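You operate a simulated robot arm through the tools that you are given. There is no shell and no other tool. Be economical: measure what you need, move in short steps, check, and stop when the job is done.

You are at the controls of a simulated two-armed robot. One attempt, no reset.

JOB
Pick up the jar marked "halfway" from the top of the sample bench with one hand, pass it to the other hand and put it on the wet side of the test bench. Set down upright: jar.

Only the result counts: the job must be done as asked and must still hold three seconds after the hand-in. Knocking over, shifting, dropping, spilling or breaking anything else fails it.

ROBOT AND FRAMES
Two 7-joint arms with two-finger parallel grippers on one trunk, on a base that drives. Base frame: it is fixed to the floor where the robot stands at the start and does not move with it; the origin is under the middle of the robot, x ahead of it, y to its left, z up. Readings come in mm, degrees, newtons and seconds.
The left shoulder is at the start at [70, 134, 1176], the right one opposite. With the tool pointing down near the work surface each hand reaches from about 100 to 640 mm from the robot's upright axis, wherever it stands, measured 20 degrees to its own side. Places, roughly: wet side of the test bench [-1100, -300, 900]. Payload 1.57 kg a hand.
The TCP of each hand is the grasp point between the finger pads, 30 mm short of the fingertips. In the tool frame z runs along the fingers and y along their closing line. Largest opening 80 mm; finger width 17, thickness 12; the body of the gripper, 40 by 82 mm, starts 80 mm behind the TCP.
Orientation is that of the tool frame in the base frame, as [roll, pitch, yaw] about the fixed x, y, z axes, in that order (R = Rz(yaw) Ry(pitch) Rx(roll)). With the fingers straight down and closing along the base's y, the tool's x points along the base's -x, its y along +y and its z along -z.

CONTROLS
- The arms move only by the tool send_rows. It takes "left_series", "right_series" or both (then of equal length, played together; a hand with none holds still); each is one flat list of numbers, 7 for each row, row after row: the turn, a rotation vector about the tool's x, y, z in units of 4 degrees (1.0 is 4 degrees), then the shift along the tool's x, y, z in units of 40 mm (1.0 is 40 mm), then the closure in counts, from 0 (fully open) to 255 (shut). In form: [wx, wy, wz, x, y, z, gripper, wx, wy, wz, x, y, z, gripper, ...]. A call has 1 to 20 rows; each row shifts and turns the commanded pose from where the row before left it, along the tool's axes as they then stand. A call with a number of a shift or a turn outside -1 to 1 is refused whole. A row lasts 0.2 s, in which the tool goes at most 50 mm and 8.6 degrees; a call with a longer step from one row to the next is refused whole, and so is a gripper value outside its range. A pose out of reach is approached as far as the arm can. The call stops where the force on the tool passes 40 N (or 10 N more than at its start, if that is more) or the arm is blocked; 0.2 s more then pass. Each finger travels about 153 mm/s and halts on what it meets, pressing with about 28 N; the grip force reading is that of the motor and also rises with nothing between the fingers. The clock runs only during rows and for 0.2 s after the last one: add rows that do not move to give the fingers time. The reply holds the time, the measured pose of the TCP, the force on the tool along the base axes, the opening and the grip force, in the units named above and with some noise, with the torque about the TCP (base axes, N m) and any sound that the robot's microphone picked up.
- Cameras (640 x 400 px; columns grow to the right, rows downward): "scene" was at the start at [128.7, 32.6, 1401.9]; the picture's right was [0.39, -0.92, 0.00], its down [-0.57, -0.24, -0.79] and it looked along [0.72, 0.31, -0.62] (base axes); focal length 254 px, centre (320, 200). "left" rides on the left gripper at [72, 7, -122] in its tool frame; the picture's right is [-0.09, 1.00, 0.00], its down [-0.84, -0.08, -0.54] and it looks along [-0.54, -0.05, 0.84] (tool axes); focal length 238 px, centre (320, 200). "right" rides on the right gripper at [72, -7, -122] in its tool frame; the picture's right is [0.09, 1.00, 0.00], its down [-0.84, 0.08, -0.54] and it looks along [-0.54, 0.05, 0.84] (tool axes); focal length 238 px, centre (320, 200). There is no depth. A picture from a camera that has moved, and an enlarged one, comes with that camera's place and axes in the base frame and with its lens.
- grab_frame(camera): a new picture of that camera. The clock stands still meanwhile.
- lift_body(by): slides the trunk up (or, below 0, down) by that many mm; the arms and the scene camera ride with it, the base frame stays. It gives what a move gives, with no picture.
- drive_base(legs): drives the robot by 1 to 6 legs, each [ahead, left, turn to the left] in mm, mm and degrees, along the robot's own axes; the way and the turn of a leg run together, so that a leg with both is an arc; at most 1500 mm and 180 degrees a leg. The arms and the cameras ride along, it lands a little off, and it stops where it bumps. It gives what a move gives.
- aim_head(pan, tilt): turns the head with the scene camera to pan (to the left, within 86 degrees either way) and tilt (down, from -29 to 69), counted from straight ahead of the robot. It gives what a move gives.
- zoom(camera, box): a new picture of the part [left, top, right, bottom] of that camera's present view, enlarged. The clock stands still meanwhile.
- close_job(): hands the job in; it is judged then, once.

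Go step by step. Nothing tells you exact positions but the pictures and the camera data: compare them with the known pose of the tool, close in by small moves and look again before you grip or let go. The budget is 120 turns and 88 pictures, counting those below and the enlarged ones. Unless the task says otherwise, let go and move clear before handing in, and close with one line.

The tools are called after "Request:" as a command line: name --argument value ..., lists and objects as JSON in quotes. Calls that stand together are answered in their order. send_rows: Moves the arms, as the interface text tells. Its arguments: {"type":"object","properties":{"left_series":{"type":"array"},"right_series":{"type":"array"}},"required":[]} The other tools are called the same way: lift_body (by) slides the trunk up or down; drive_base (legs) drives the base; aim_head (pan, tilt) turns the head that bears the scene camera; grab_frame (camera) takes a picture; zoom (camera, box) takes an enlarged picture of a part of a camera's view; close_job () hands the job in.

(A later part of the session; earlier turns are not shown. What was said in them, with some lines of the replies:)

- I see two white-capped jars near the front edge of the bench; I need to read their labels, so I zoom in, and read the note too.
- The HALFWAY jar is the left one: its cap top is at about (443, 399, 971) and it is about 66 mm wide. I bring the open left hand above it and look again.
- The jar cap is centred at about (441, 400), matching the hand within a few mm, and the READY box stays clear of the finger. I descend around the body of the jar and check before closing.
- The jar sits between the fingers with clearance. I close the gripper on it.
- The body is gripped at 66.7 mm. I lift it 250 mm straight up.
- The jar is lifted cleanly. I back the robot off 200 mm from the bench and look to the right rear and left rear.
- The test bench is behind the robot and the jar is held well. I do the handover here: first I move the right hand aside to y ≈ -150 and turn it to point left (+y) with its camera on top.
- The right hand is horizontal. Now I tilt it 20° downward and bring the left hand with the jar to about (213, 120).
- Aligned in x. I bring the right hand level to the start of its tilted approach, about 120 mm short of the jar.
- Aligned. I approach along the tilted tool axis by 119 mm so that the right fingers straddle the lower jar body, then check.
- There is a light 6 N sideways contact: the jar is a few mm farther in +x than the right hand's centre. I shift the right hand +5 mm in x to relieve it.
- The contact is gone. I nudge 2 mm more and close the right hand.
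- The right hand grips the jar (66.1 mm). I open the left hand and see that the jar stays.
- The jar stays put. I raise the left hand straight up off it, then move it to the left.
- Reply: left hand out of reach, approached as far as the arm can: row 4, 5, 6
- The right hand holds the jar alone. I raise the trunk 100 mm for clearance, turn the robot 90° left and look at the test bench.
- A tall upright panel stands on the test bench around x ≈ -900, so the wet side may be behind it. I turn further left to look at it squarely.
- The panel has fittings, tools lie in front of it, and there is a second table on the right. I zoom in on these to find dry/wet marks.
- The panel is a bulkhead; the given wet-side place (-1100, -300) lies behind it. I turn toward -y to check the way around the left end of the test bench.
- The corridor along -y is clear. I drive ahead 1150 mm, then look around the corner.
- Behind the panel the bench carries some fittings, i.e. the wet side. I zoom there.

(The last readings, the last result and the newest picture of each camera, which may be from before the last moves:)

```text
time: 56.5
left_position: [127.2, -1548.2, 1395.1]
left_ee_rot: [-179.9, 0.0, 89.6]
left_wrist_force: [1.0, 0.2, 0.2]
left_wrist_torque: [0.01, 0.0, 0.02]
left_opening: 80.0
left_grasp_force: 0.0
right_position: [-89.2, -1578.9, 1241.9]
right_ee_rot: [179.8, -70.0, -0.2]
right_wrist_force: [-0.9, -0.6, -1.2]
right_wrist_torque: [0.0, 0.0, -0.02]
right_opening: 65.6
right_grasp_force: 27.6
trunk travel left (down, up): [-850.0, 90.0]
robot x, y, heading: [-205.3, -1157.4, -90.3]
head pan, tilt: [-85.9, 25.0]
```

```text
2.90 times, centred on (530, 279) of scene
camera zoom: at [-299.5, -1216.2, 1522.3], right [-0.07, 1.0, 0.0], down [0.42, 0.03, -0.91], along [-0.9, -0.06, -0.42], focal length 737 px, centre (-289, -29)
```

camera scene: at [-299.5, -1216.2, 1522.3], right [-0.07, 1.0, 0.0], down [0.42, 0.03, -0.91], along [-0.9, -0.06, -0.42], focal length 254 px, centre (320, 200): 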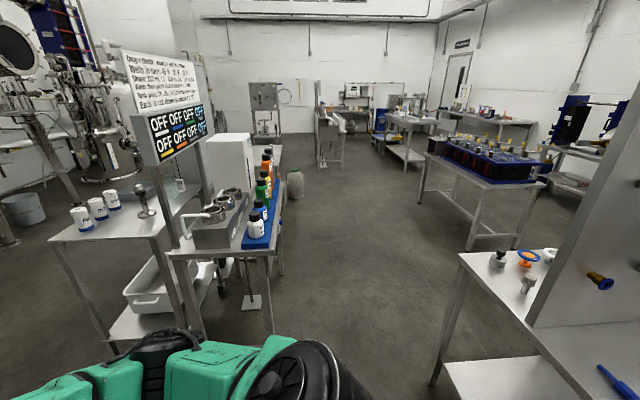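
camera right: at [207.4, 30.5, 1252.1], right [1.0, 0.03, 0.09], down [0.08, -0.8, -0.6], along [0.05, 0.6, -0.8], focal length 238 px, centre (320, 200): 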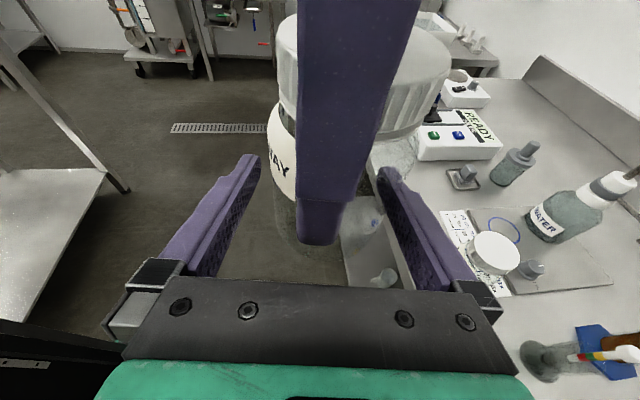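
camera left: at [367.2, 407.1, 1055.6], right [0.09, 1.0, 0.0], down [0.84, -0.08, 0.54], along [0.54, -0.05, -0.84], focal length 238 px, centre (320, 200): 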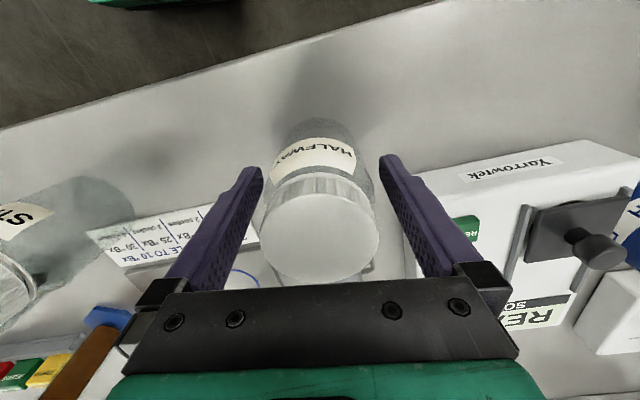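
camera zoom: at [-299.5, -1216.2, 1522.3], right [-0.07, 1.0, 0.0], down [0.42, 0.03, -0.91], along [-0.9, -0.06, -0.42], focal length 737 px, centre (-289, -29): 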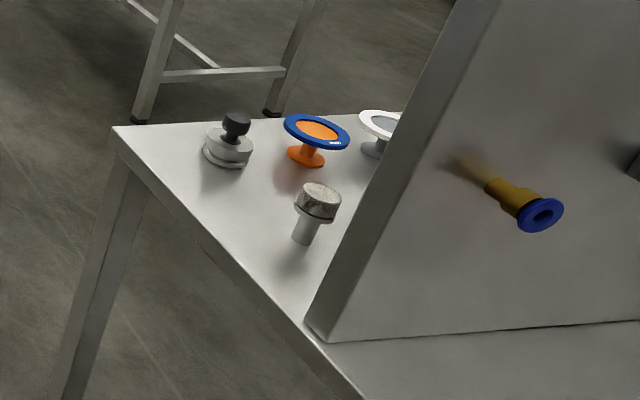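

The wet side spans about x -890…-1216, y -650…0, with small fittings on it. I go around sideways (hands facing away from the panel), stopping behind the bench.

Request:
drive_base --legs '[[140, 0, 0], [0, -1450, 0]]'

Request:
aim_head --pan -86 --tilt 25

Request:
grab_frame --camera "scene"

```text
time: 64.7
left_position: [-1337.2, -1673.9, 1394.4]
left_ee_rot: [-180.0, 0.0, 88.8]
left_wrist_force: [-0.1, -0.6, -0.3]
left_wrist_torque: [-0.03, -0.01, 0.05]
left_opening: 80.2
left_grasp_force: 0.0
right_position: [-1553.5, -1701.6, 1240.4]
right_ee_rot: [179.9, -69.9, -0.9]
right_wrist_force: [-0.3, -0.3, -2.0]
right_wrist_torque: [-0.01, 0.02, -0.03]
right_opening: 65.2
right_grasp_force: 28.1
trunk travel left (down, up): [-850.0, 90.0]
robot x, y, heading: [-1662.7, -1274.9, -91.2]
head pan, tilt: [-85.9, 25.0]
```

```text
time: 65.3
left_position: [-1337.1, -1675.2, 1394.3]
left_ee_rot: [179.9, 0.0, 88.8]
left_wrist_force: [0.3, -0.2, -0.1]
left_wrist_torque: [-0.02, 0.03, 0.0]
left_opening: 79.9
left_grasp_force: 0.1
right_position: [-1553.1, -1702.7, 1241.4]
right_ee_rot: [179.7, -69.9, -0.9]
right_wrist_force: [0.0, 1.0, -1.6]
right_wrist_torque: [-0.02, -0.01, -0.02]
right_opening: 65.0
right_grasp_force: 27.9
trunk travel left (down, up): [-850.0, 90.0]
robot x, y, heading: [-1662.1, -1279.6, -91.3]
head pan, tilt: [-85.9, 25.0]
```

```text
56 pictures are left
camera scene: at [-1758.3, -1335.1, 1522.4], right [-0.05, 1.0, 0.0], down [0.42, 0.02, -0.91], along [-0.91, -0.04, -0.42], focal length 254 px, centre (320, 200)
```

scene: 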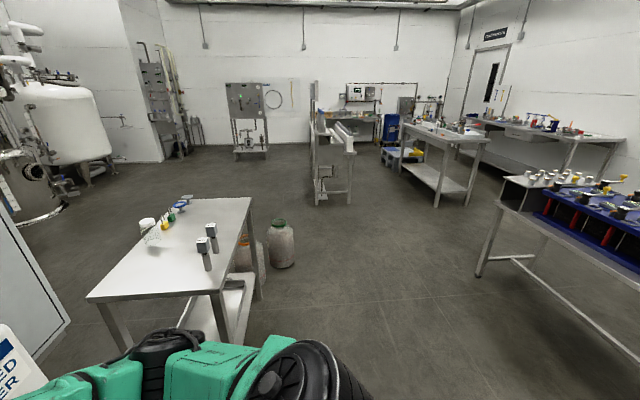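

I misjudged the sign and stand at y ≈ -1280, clear of everything. I back up 300 mm, move right, then turn to face the back of the test bench.

Request:
drive_base --legs '[[-350, 0, 0], [0, -150, 0], [0, 0, 91]]'

Request:
aim_head --pan 30 --tilt 30

Request:
grab_frame --camera "scene"

```text
time: 72.4
left_position: [-1410.4, -601.2, 1395.0]
left_ee_rot: [-180.0, 0.0, 178.4]
left_wrist_force: [-0.1, 0.9, -0.6]
left_wrist_torque: [-0.01, 0.01, -0.02]
left_opening: 79.8
left_grasp_force: 0.0
right_position: [-1384.1, -816.5, 1241.1]
right_ee_rot: [179.8, -69.9, 88.7]
right_wrist_force: [-0.9, -1.1, -1.4]
right_wrist_torque: [-0.01, -0.04, -0.01]
right_opening: 65.2
right_grasp_force: 27.6
trunk travel left (down, up): [-850.0, 90.0]
robot x, y, heading: [-1809.2, -926.6, -1.5]
head pan, tilt: [-85.9, 25.0]
```

```text
time: 74.3
left_position: [-1410.2, -602.3, 1394.1]
left_ee_rot: [179.9, 0.0, 178.4]
left_wrist_force: [0.0, 0.6, -0.3]
left_wrist_torque: [-0.01, 0.01, 0.02]
left_opening: 79.8
left_grasp_force: 0.1
right_position: [-1384.0, -815.9, 1242.1]
right_ee_rot: [179.7, -69.9, 88.7]
right_wrist_force: [-0.9, 1.3, -1.4]
right_wrist_torque: [0.02, 0.02, -0.04]
right_opening: 64.6
right_grasp_force: 28.0
trunk travel left (down, up): [-850.0, 90.0]
robot x, y, heading: [-1805.6, -926.9, -1.6]
head pan, tilt: [30.0, 30.0]
```

```text
55 pictures are left
camera scene: at [-1678.7, -885.1, 1514.3], right [0.48, -0.88, 0.0], down [-0.44, -0.24, -0.87], along [0.76, 0.41, -0.5], focal length 254 px, centre (320, 200)
```

scene: 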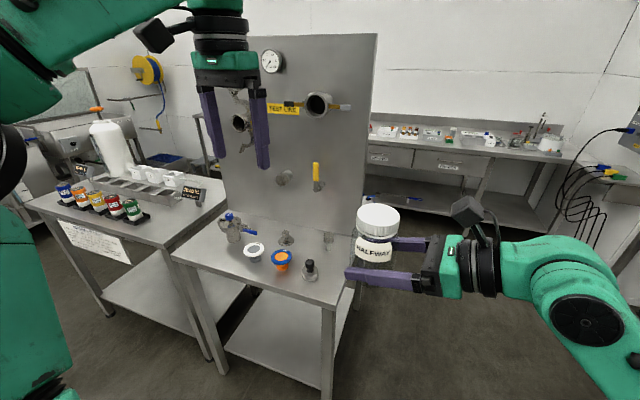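

This is the back of the test bench with the "TEST LINE" and a gauge: the wet side. I zoom to map free space.

Request:
zoom --camera "scene" --box '[160, 180, 400, 330]'

Request:
zoom --camera "scene" --box '[340, 190, 500, 300]'

```text
2.67 times, centred on (280, 255) of scene
camera zoom: at [-1678.7, -885.1, 1514.3], right [0.48, -0.88, 0.0], down [-0.44, -0.24, -0.87], along [0.76, 0.41, -0.5], focal length 678 px, centre (427, 53)
```

zoom: 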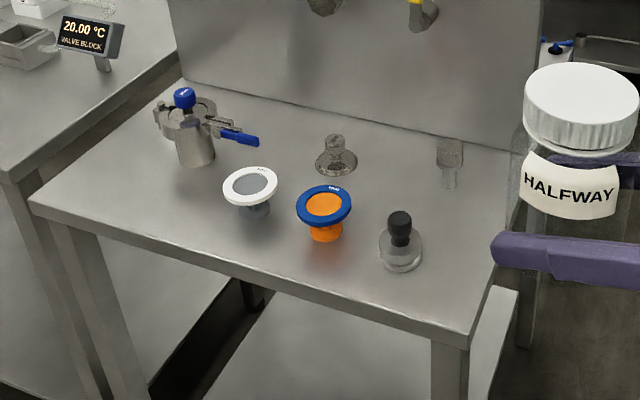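

```text
3.64 times, centred on (420, 245) of scene
camera zoom: at [-1678.7, -885.1, 1514.3], right [0.48, -0.88, 0.0], down [-0.44, -0.24, -0.87], along [0.76, 0.41, -0.5], focal length 924 px, centre (-44, 36)
```

zoom: 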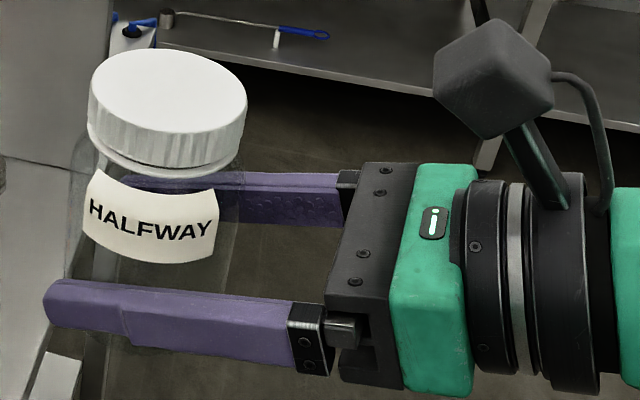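

I've mapped the fittings; the freest spot is around (-1088, -540) between the knob and the pin, and the bench is turned about 8°. I turn the robot 10° left and extend the right hand 120 mm forward.

Request:
drive_base --legs '[[0, 0, 10]]'

Request:
send_rows --right_series '[0, 0, 0, 0, 0.3, 0, 255, 0, 0, 0, 0, 0.5, 0, 255, 0, 0, 0, 0, 0.5, 0, 255, 0, 0, 0, 0, 0.5, 0, 255, 0, 0, 0, 0, 0.5, 0, 255, 0, 0, 0, 0, 0.4, 0, 255, 0, 0, 0, 0, 0.3, 0, 255]'

Request:
aim_head --pan 10 --tilt 40

Request:
grab_frame --camera "scene"

```text
time: 75.4
left_position: [-1471.8, -539.1, 1394.6]
left_ee_rot: [179.9, 0.1, -171.6]
left_wrist_force: [-0.3, 0.0, 0.6]
left_wrist_torque: [0.05, 0.01, 0.03]
left_opening: 80.1
left_grasp_force: 0.0
right_position: [-1407.1, -747.9, 1241.0]
right_ee_rot: [179.9, -70.0, 98.5]
right_wrist_force: [-0.6, 0.6, -0.6]
right_wrist_torque: [0.01, 0.0, 0.02]
right_opening: 65.0
right_grasp_force: 27.6
trunk travel left (down, up): [-850.0, 90.0]
robot x, y, heading: [-1809.9, -926.4, 8.2]
head pan, tilt: [30.0, 30.0]
```

```text
time: 77.0
left_position: [-1472.0, -538.5, 1395.1]
left_ee_rot: [180.0, 0.0, -171.6]
left_wrist_force: [-0.1, 0.4, -0.1]
left_wrist_torque: [0.04, 0.0, -0.02]
left_opening: 80.1
left_grasp_force: 0.0
right_position: [-1288.8, -729.3, 1242.7]
right_ee_rot: [179.8, -69.9, 98.6]
right_wrist_force: [-0.7, -0.2, -0.8]
right_wrist_torque: [0.0, -0.03, -0.03]
right_opening: 64.9
right_grasp_force: 28.0
trunk travel left (down, up): [-850.0, 90.0]
robot x, y, heading: [-1804.0, -922.6, 8.5]
head pan, tilt: [30.0, 30.0]
```

```text
time: 77.8
left_position: [-1472.3, -537.9, 1394.5]
left_ee_rot: [-179.9, 0.0, -171.7]
left_wrist_force: [-1.5, -0.7, 0.0]
left_wrist_torque: [-0.01, 0.01, -0.02]
left_opening: 79.8
left_grasp_force: 0.2
right_position: [-1290.1, -728.9, 1242.2]
right_ee_rot: [179.8, -69.9, 98.6]
right_wrist_force: [-0.3, 0.0, -1.3]
right_wrist_torque: [0.01, 0.03, 0.01]
right_opening: 64.9
right_grasp_force: 28.1
trunk travel left (down, up): [-850.0, 90.0]
robot x, y, heading: [-1810.2, -924.1, 8.2]
head pan, tilt: [10.0, 40.0]
```

```text
52 pictures are left
camera scene: at [-1678.1, -892.8, 1499.0], right [0.32, -0.95, 0.0], down [-0.61, -0.2, -0.77], along [0.73, 0.24, -0.64], focal length 254 px, centre (320, 200)
```

scene: 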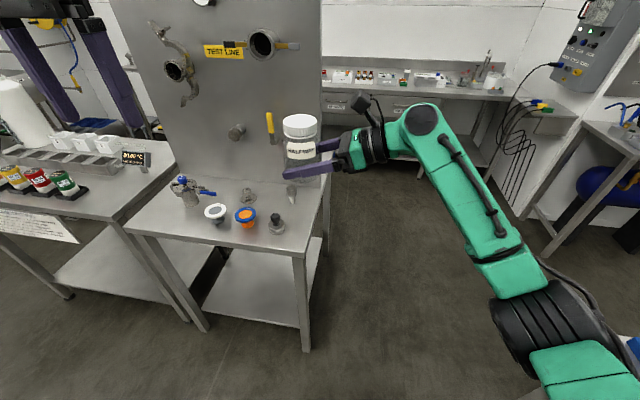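

The arm reaches well. I drive nearer in two parts: first left 155 and ahead 130, then look.

Request:
drive_base --legs '[[0, 155, 0], [130, 0, 0]]'

Request:
aim_head --pan 5 --tilt 45

Request:
zoom --camera "scene" --box '[140, 60, 380, 210]'

Request:
grab_frame --camera "right"

```text
time: 80.1
left_position: [-1370.8, -363.5, 1395.4]
left_ee_rot: [-180.0, 0.2, -171.6]
left_wrist_force: [-0.8, -0.9, 0.6]
left_wrist_torque: [0.03, -0.01, 0.01]
left_opening: 80.0
left_grasp_force: 0.0
right_position: [-1188.0, -553.3, 1244.1]
right_ee_rot: [179.3, -69.8, 99.2]
right_wrist_force: [0.5, 0.8, -2.0]
right_wrist_torque: [-0.03, -0.03, -0.01]
right_opening: 65.2
right_grasp_force: 27.9
trunk travel left (down, up): [-850.0, 90.0]
robot x, y, heading: [-1703.6, -747.7, 8.2]
head pan, tilt: [10.0, 40.0]
```

```text
time: 80.8
left_position: [-1367.6, -362.4, 1395.8]
left_ee_rot: [-180.0, 0.0, -171.6]
left_wrist_force: [0.8, -0.2, 0.2]
left_wrist_torque: [0.01, -0.02, -0.02]
left_opening: 79.8
left_grasp_force: 0.0
right_position: [-1185.5, -552.3, 1242.5]
right_ee_rot: [179.6, -69.9, 98.7]
right_wrist_force: [0.0, 0.8, -0.8]
right_wrist_torque: [0.01, 0.0, 0.05]
right_opening: 64.8
right_grasp_force: 27.5
trunk travel left (down, up): [-850.0, 90.0]
robot x, y, heading: [-1702.9, -751.3, 8.3]
head pan, tilt: [5.0, 45.0]
```

```text
2.67 times, centred on (260, 135) of scene
camera zoom: at [-1575.2, -726.4, 1491.9], right [0.23, -0.97, 0.0], down [-0.69, -0.16, -0.71], along [0.69, 0.16, -0.71], focal length 678 px, centre (480, 373)
```

zoom: 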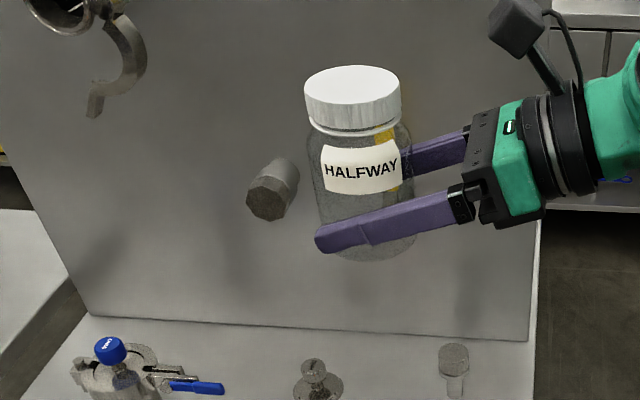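

```text
50 pictures are left
camera right: at [-1179.1, -643.0, 1352.5], right [0.98, 0.18, 0.09], down [0.2, -0.78, -0.6], along [-0.04, 0.6, -0.8], focal length 238 px, centre (320, 200)
```

right: 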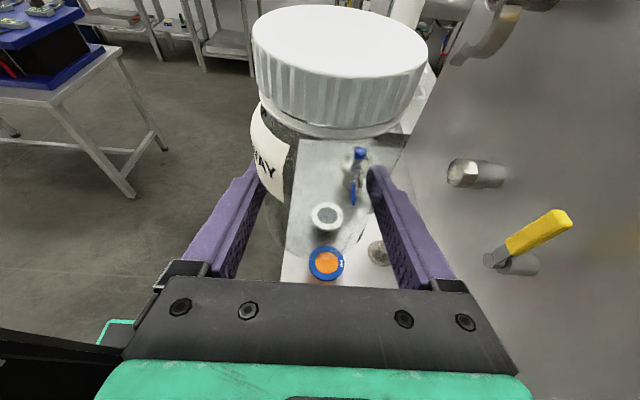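

The jar is over the bench; the yellow lever on the panel sticks out at about (-1009, -517, 1185), so I lower the trunk 245 mm first (jar bottom about 100 mm above the bench) before going forward.

Request:
lift_body --by -245

Request:
grab_frame --camera "scene"

Request:
grab_frame --camera "right"

```text
time: 83.3
left_position: [-1367.1, -362.8, 1150.0]
left_ee_rot: [-180.0, 0.0, -171.6]
left_wrist_force: [0.1, -0.3, 0.5]
left_wrist_torque: [0.01, -0.02, -0.03]
left_opening: 80.1
left_grasp_force: 0.0
right_position: [-1184.0, -553.3, 996.5]
right_ee_rot: [179.7, -69.9, 98.5]
right_wrist_force: [0.3, 0.0, -1.5]
right_wrist_torque: [-0.03, 0.03, 0.05]
right_opening: 64.8
right_grasp_force: 27.9
trunk travel left (down, up): [-605.0, 335.0]
robot x, y, heading: [-1700.8, -751.3, 8.4]
head pan, tilt: [5.0, 45.0]
```

```text
49 pictures are left
camera scene: at [-1574.4, -726.7, 1246.8], right [0.23, -0.97, 0.0], down [-0.69, -0.16, -0.71], along [0.69, 0.16, -0.71], focal length 254 px, centre (320, 200)
```

scene: 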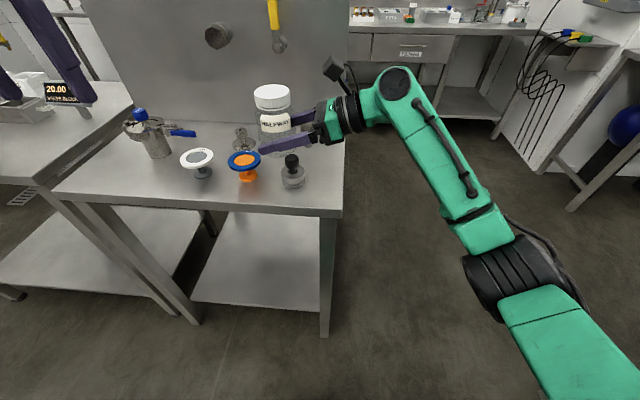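

```text
48 pictures are left
camera right: at [-1178.3, -643.3, 1107.2], right [0.98, 0.18, 0.09], down [0.2, -0.78, -0.6], along [-0.04, 0.6, -0.8], focal length 238 px, centre (320, 200)
```

right: 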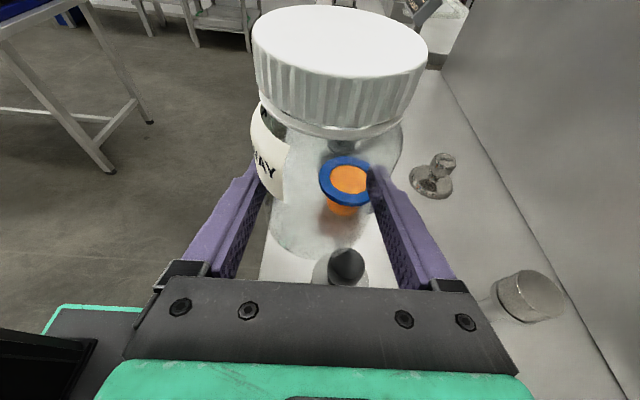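

The knob is at about (-1160, -568), the pin at (-1008, -556), and the bench end about 60 mm further right. I choose the jar spot (-1076, -608), where the fingertips clear both; I shift the hand 71 mm right, then drive 100 mm ahead.

Request:
send_rows --right_series '[0, 0, 0, -0.152, 0, -0.417, 255, 0, 0, 0, -0.152, 0, -0.417, 255, 0, 0, 0, -0.152, 0, -0.417, 255, 0, 0, 0, -0.152, 0, -0.417, 255]'

Request:
drive_base --legs '[[100, 0, 0]]'

Request:
zoom --camera "scene" --box '[200, 60, 440, 210]'

Request:
grab_frame --camera "right"

```text
time: 84.3
left_position: [-1367.8, -364.2, 1149.6]
left_ee_rot: [180.0, 0.1, -171.6]
left_wrist_force: [0.5, -0.6, 0.0]
left_wrist_torque: [0.03, -0.03, 0.0]
left_opening: 80.0
left_grasp_force: 0.1
right_position: [-1173.2, -624.3, 997.9]
right_ee_rot: [179.7, -69.9, 98.6]
right_wrist_force: [0.2, 0.0, -2.1]
right_wrist_torque: [-0.02, -0.02, 0.0]
right_opening: 64.9
right_grasp_force: 28.2
trunk travel left (down, up): [-605.0, 335.0]
robot x, y, heading: [-1699.3, -749.2, 8.4]
head pan, tilt: [5.0, 45.0]
```

```text
time: 85.5
left_position: [-1268.7, -348.4, 1150.9]
left_ee_rot: [-180.0, -0.1, -171.5]
left_wrist_force: [1.0, -0.3, 0.4]
left_wrist_torque: [-0.03, 0.0, -0.03]
left_opening: 80.0
left_grasp_force: 0.0
right_position: [-1076.0, -608.7, 998.0]
right_ee_rot: [179.7, -69.8, 98.8]
right_wrist_force: [0.8, 0.6, -1.4]
right_wrist_torque: [-0.01, 0.02, 0.01]
right_opening: 64.9
right_grasp_force: 27.9
trunk travel left (down, up): [-605.0, 335.0]
robot x, y, heading: [-1606.1, -739.2, 8.3]
head pan, tilt: [5.0, 45.0]
```

```text
2.67 times, centred on (320, 135) of scene
camera zoom: at [-1476.1, -712.1, 1246.8], right [0.23, -0.97, 0.0], down [-0.69, -0.16, -0.71], along [0.69, 0.16, -0.71], focal length 678 px, centre (320, 373)
```

zoom: 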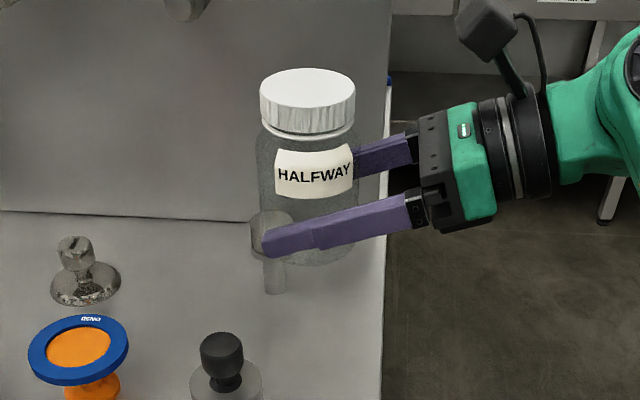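

```text
46 pictures are left
camera right: at [-1069.3, -699.0, 1107.4], right [0.98, 0.18, 0.09], down [0.2, -0.78, -0.6], along [-0.04, 0.6, -0.8], focal length 238 px, centre (320, 200)
```

right: 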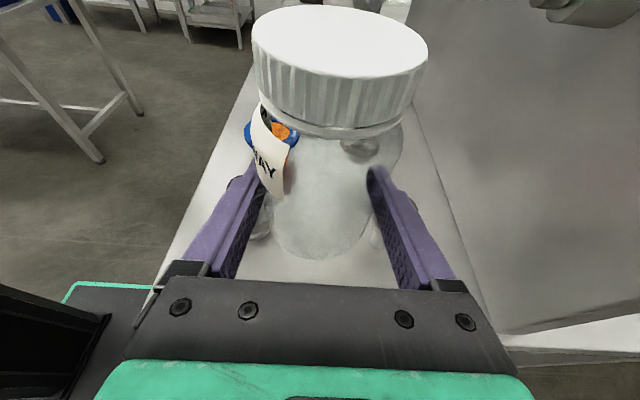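

The hand is exactly where planned; I lower 88 mm with a 5 mm shift away from the knob, then check.

Request:
send_rows --right_series '[0, 0, 0, -0.2585, 0.03, 0.094, 255, 0, 0, 0, -0.2585, 0.03, 0.094, 255, 0, 0, 0, -0.2585, 0.03, 0.094, 255, 0, 0, 0, -0.2585, 0.03, 0.094, 255, 0, 0, 0, -0.2585, 0, 0.094, 255, 0, 0, 0, -0.2585, 0, 0.094, 255, 0, 0, 0, -0.2585, 0, 0.094, 255, 0, 0, 0, -0.2585, 0, 0.094, 255]'

Request:
zoom --camera "scene" --box '[200, 80, 440, 230]'

Request:
grab_frame --camera "right"

```text
time: 87.3
left_position: [-1269.0, -349.2, 1149.5]
left_ee_rot: [-179.9, 0.0, -171.6]
left_wrist_force: [-0.4, -0.7, -1.0]
left_wrist_torque: [0.01, -0.02, 0.0]
left_opening: 80.0
left_grasp_force: 0.0
right_position: [-1070.8, -609.0, 910.2]
right_ee_rot: [179.6, -69.8, 98.8]
right_wrist_force: [0.6, -0.8, -1.8]
right_wrist_torque: [-0.01, 0.01, 0.01]
right_opening: 64.9
right_grasp_force: 28.0
trunk travel left (down, up): [-605.0, 335.0]
robot x, y, heading: [-1605.6, -737.9, 8.3]
head pan, tilt: [5.0, 45.0]
```

```text
2.67 times, centred on (320, 155) of scene
camera zoom: at [-1475.7, -712.0, 1246.7], right [0.23, -0.97, 0.0], down [-0.69, -0.16, -0.71], along [0.69, 0.16, -0.71], focal length 678 px, centre (320, 320)
```

zoom: 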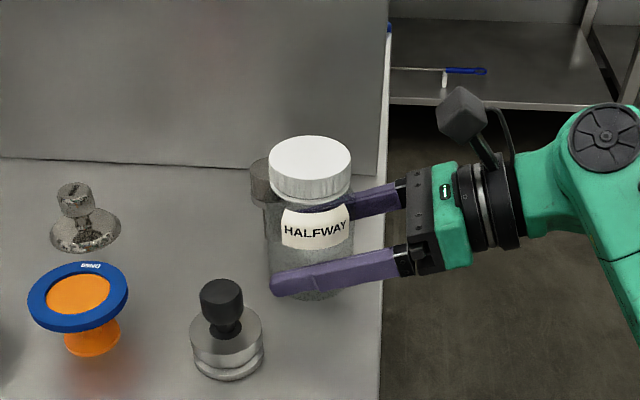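

```text
44 pictures are left
camera right: at [-1064.0, -698.1, 1019.3], right [0.98, 0.18, 0.09], down [0.2, -0.78, -0.6], along [-0.04, 0.6, -0.8], focal length 238 px, centre (320, 200)
```

right: 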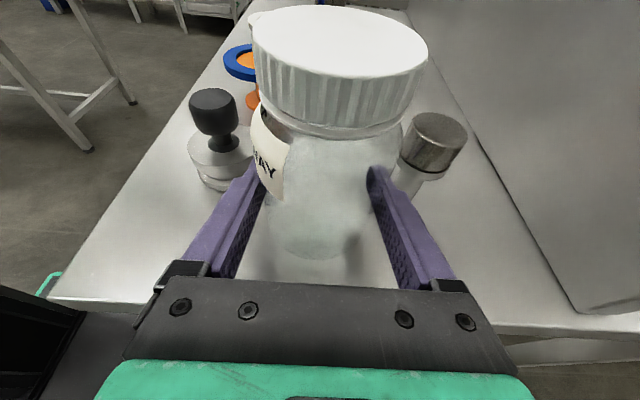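

Good clearance on both sides. I lower the last ~20 mm gently and watch the force.

Request:
send_rows --right_series '[0, 0, 0, -0.141, 0, 0.051, 255, 0, 0, 0, -0.141, 0, 0.051, 255, 0, 0, 0, -0.141, 0, 0.051, 255, 0, 0, 0, -0.0235, 0, 0.0085, 255, 0, 0, 0, -0.0235, 0, 0.0085, 255]'

```text
time: 88.5
left_position: [-1268.3, -350.2, 1149.8]
left_ee_rot: [180.0, -0.1, -171.7]
left_wrist_force: [0.4, -0.6, 0.1]
left_wrist_torque: [0.02, -0.01, 0.0]
left_opening: 79.8
left_grasp_force: 0.1
right_position: [-1071.3, -609.2, 890.9]
right_ee_rot: [179.5, -69.9, 99.0]
right_wrist_force: [1.2, 0.8, 2.8]
right_wrist_torque: [-0.06, 0.0, 0.01]
right_opening: 65.2
right_grasp_force: 28.1
trunk travel left (down, up): [-605.0, 335.0]
robot x, y, heading: [-1604.5, -737.1, 8.1]
head pan, tilt: [5.0, 45.0]
```

The vertical force changed from -1.8 to +2.8 N: the jar begins to touch. One more small step.

Request:
send_rows --right_series '[0, 0, 0, -0.0235, 0, 0.0085, 255, 0, 0, 0, 0, 0, 0, 255]'

Request:
zoom --camera "scene" --box '[260, 100, 400, 188]'

```text
time: 89.1
left_position: [-1269.6, -348.5, 1150.3]
left_ee_rot: [-180.0, 0.2, -171.7]
left_wrist_force: [0.3, -0.1, 0.2]
left_wrist_torque: [0.03, 0.01, -0.03]
left_opening: 79.9
left_grasp_force: 0.1
right_position: [-1071.7, -608.7, 891.2]
right_ee_rot: [179.3, -70.1, 99.1]
right_wrist_force: [3.3, 1.3, 10.2]
right_wrist_torque: [-0.15, 0.02, 0.01]
right_opening: 65.0
right_grasp_force: 28.3
trunk travel left (down, up): [-605.0, 335.0]
robot x, y, heading: [-1603.7, -740.1, 8.4]
head pan, tilt: [5.0, 45.0]
```

```text
4.55 times, centred on (330, 144) of scene
camera zoom: at [-1476.8, -712.1, 1247.0], right [0.23, -0.97, 0.0], down [-0.69, -0.16, -0.71], along [0.69, 0.16, -0.71], focal length 1155 px, centre (274, 454)
```

zoom: 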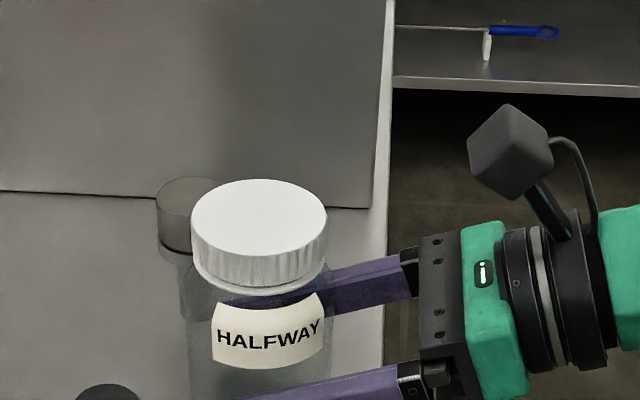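

The jar stands on the bench. I relieve the press by 1 mm and open the fingers partly (about 73 mm).

Request:
send_rows --right_series '[0, 0, 0, 0.0235, 0, -0.0085, 255, 0, 0, 0, 0, 0, 0, 22, 0, 0, 0, 0, 0, 0, 22, 0, 0, 0, 0, 0, 0, 22]'

Request:
grab_frame --camera "right"

Request:
zoom --camera "scene" --box '[240, 100, 400, 200]'

```text
time: 90.1
left_position: [-1269.5, -348.8, 1150.6]
left_ee_rot: [179.9, 0.0, -171.6]
left_wrist_force: [0.1, -0.1, -1.0]
left_wrist_torque: [0.0, -0.02, 0.02]
left_opening: 80.1
left_grasp_force: 0.0
right_position: [-1071.5, -608.6, 889.1]
right_ee_rot: [179.7, -69.9, 98.8]
right_wrist_force: [0.5, -0.3, -0.3]
right_wrist_torque: [-0.02, 0.0, -0.01]
right_opening: 72.8
right_grasp_force: 0.1
trunk travel left (down, up): [-605.0, 335.0]
robot x, y, heading: [-1606.6, -735.1, 8.5]
head pan, tilt: [5.0, 45.0]
```

```text
42 pictures are left
camera right: at [-1064.3, -698.6, 999.8], right [0.98, 0.18, 0.09], down [0.2, -0.78, -0.6], along [-0.04, 0.6, -0.8], focal length 238 px, centre (320, 200)
```

right: 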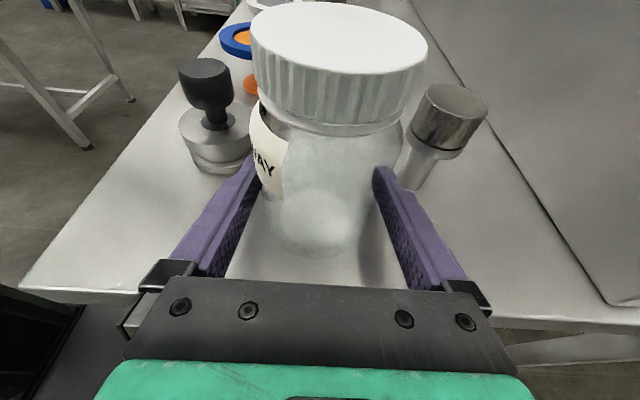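

```text
4.00 times, centred on (320, 150) of scene
camera zoom: at [-1475.9, -712.1, 1246.7], right [0.23, -0.97, 0.0], down [-0.69, -0.16, -0.71], along [0.69, 0.16, -0.71], focal length 1016 px, centre (320, 400)
```

zoom: 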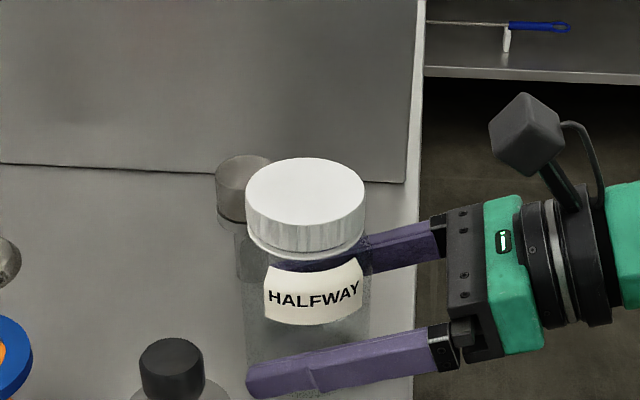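

The jar stands free. I open slightly more and withdraw straight back along the tool axis, away from the bench end.

Request:
send_rows --right_series '[0, 0, 0, 0, 0, 0, 10, 0, 0, 0, 0, 0, -0.25, 10, 0, 0, 0, 0, 0, -0.25, 10, 0, 0, 0, 0, 0, -0.3, 10, 0, 0, 0, 0, 0, -0.4, 10, 0, 0, 0, 0, 0, -0.5, 10, 0, 0, 0, 0, 0, -0.6, 10, 0, 0, 0, 0, 0, -0.6, 10, 0, 0, 0, 0, 0, -0.5, 10]'

Request:
grab_frame --camera "scene"

Request:
grab_frame --camera "right"

```text
time: 92.1
left_position: [-1268.7, -349.2, 1150.4]
left_ee_rot: [-179.9, 0.0, -171.6]
left_wrist_force: [-0.5, 0.1, -0.1]
left_wrist_torque: [-0.02, -0.02, 0.01]
left_opening: 80.0
left_grasp_force: 0.0
right_position: [-1052.1, -734.3, 935.5]
right_ee_rot: [179.8, -69.9, 98.8]
right_wrist_force: [-0.6, -0.4, -0.7]
right_wrist_torque: [0.0, 0.06, 0.03]
right_opening: 76.9
right_grasp_force: 0.0
trunk travel left (down, up): [-605.0, 335.0]
robot x, y, heading: [-1605.9, -736.6, 8.6]
head pan, tilt: [5.0, 45.0]
```

```text
40 pictures are left
camera scene: at [-1476.1, -712.6, 1246.8], right [0.23, -0.97, 0.0], down [-0.69, -0.16, -0.71], along [0.69, 0.16, -0.71], focal length 254 px, centre (320, 200)
```

scene: 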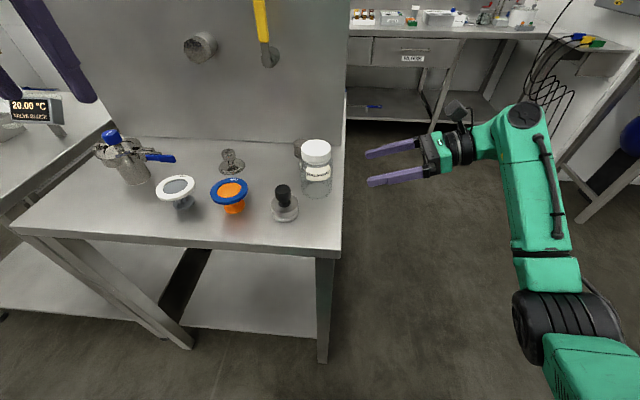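

```text
39 pictures are left
camera right: at [-1044.8, -825.1, 1046.8], right [0.98, 0.18, 0.09], down [0.2, -0.78, -0.6], along [-0.04, 0.6, -0.8], focal length 238 px, centre (320, 200)
```

right: 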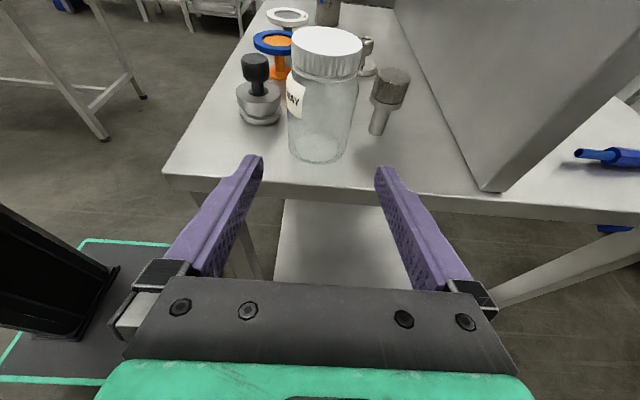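

The jar stands upright and alone on the wet side of the test bench. Both hands are clear and the other items look untouched, so I hand in.

Request:
close_job

```text
The job is handed in.
```

I picked up the "halfway" jar with the left hand, passed it to the right hand, and set it upright on the wet side of the test bench, close to one end. Both hands were clear when I handed the job in.
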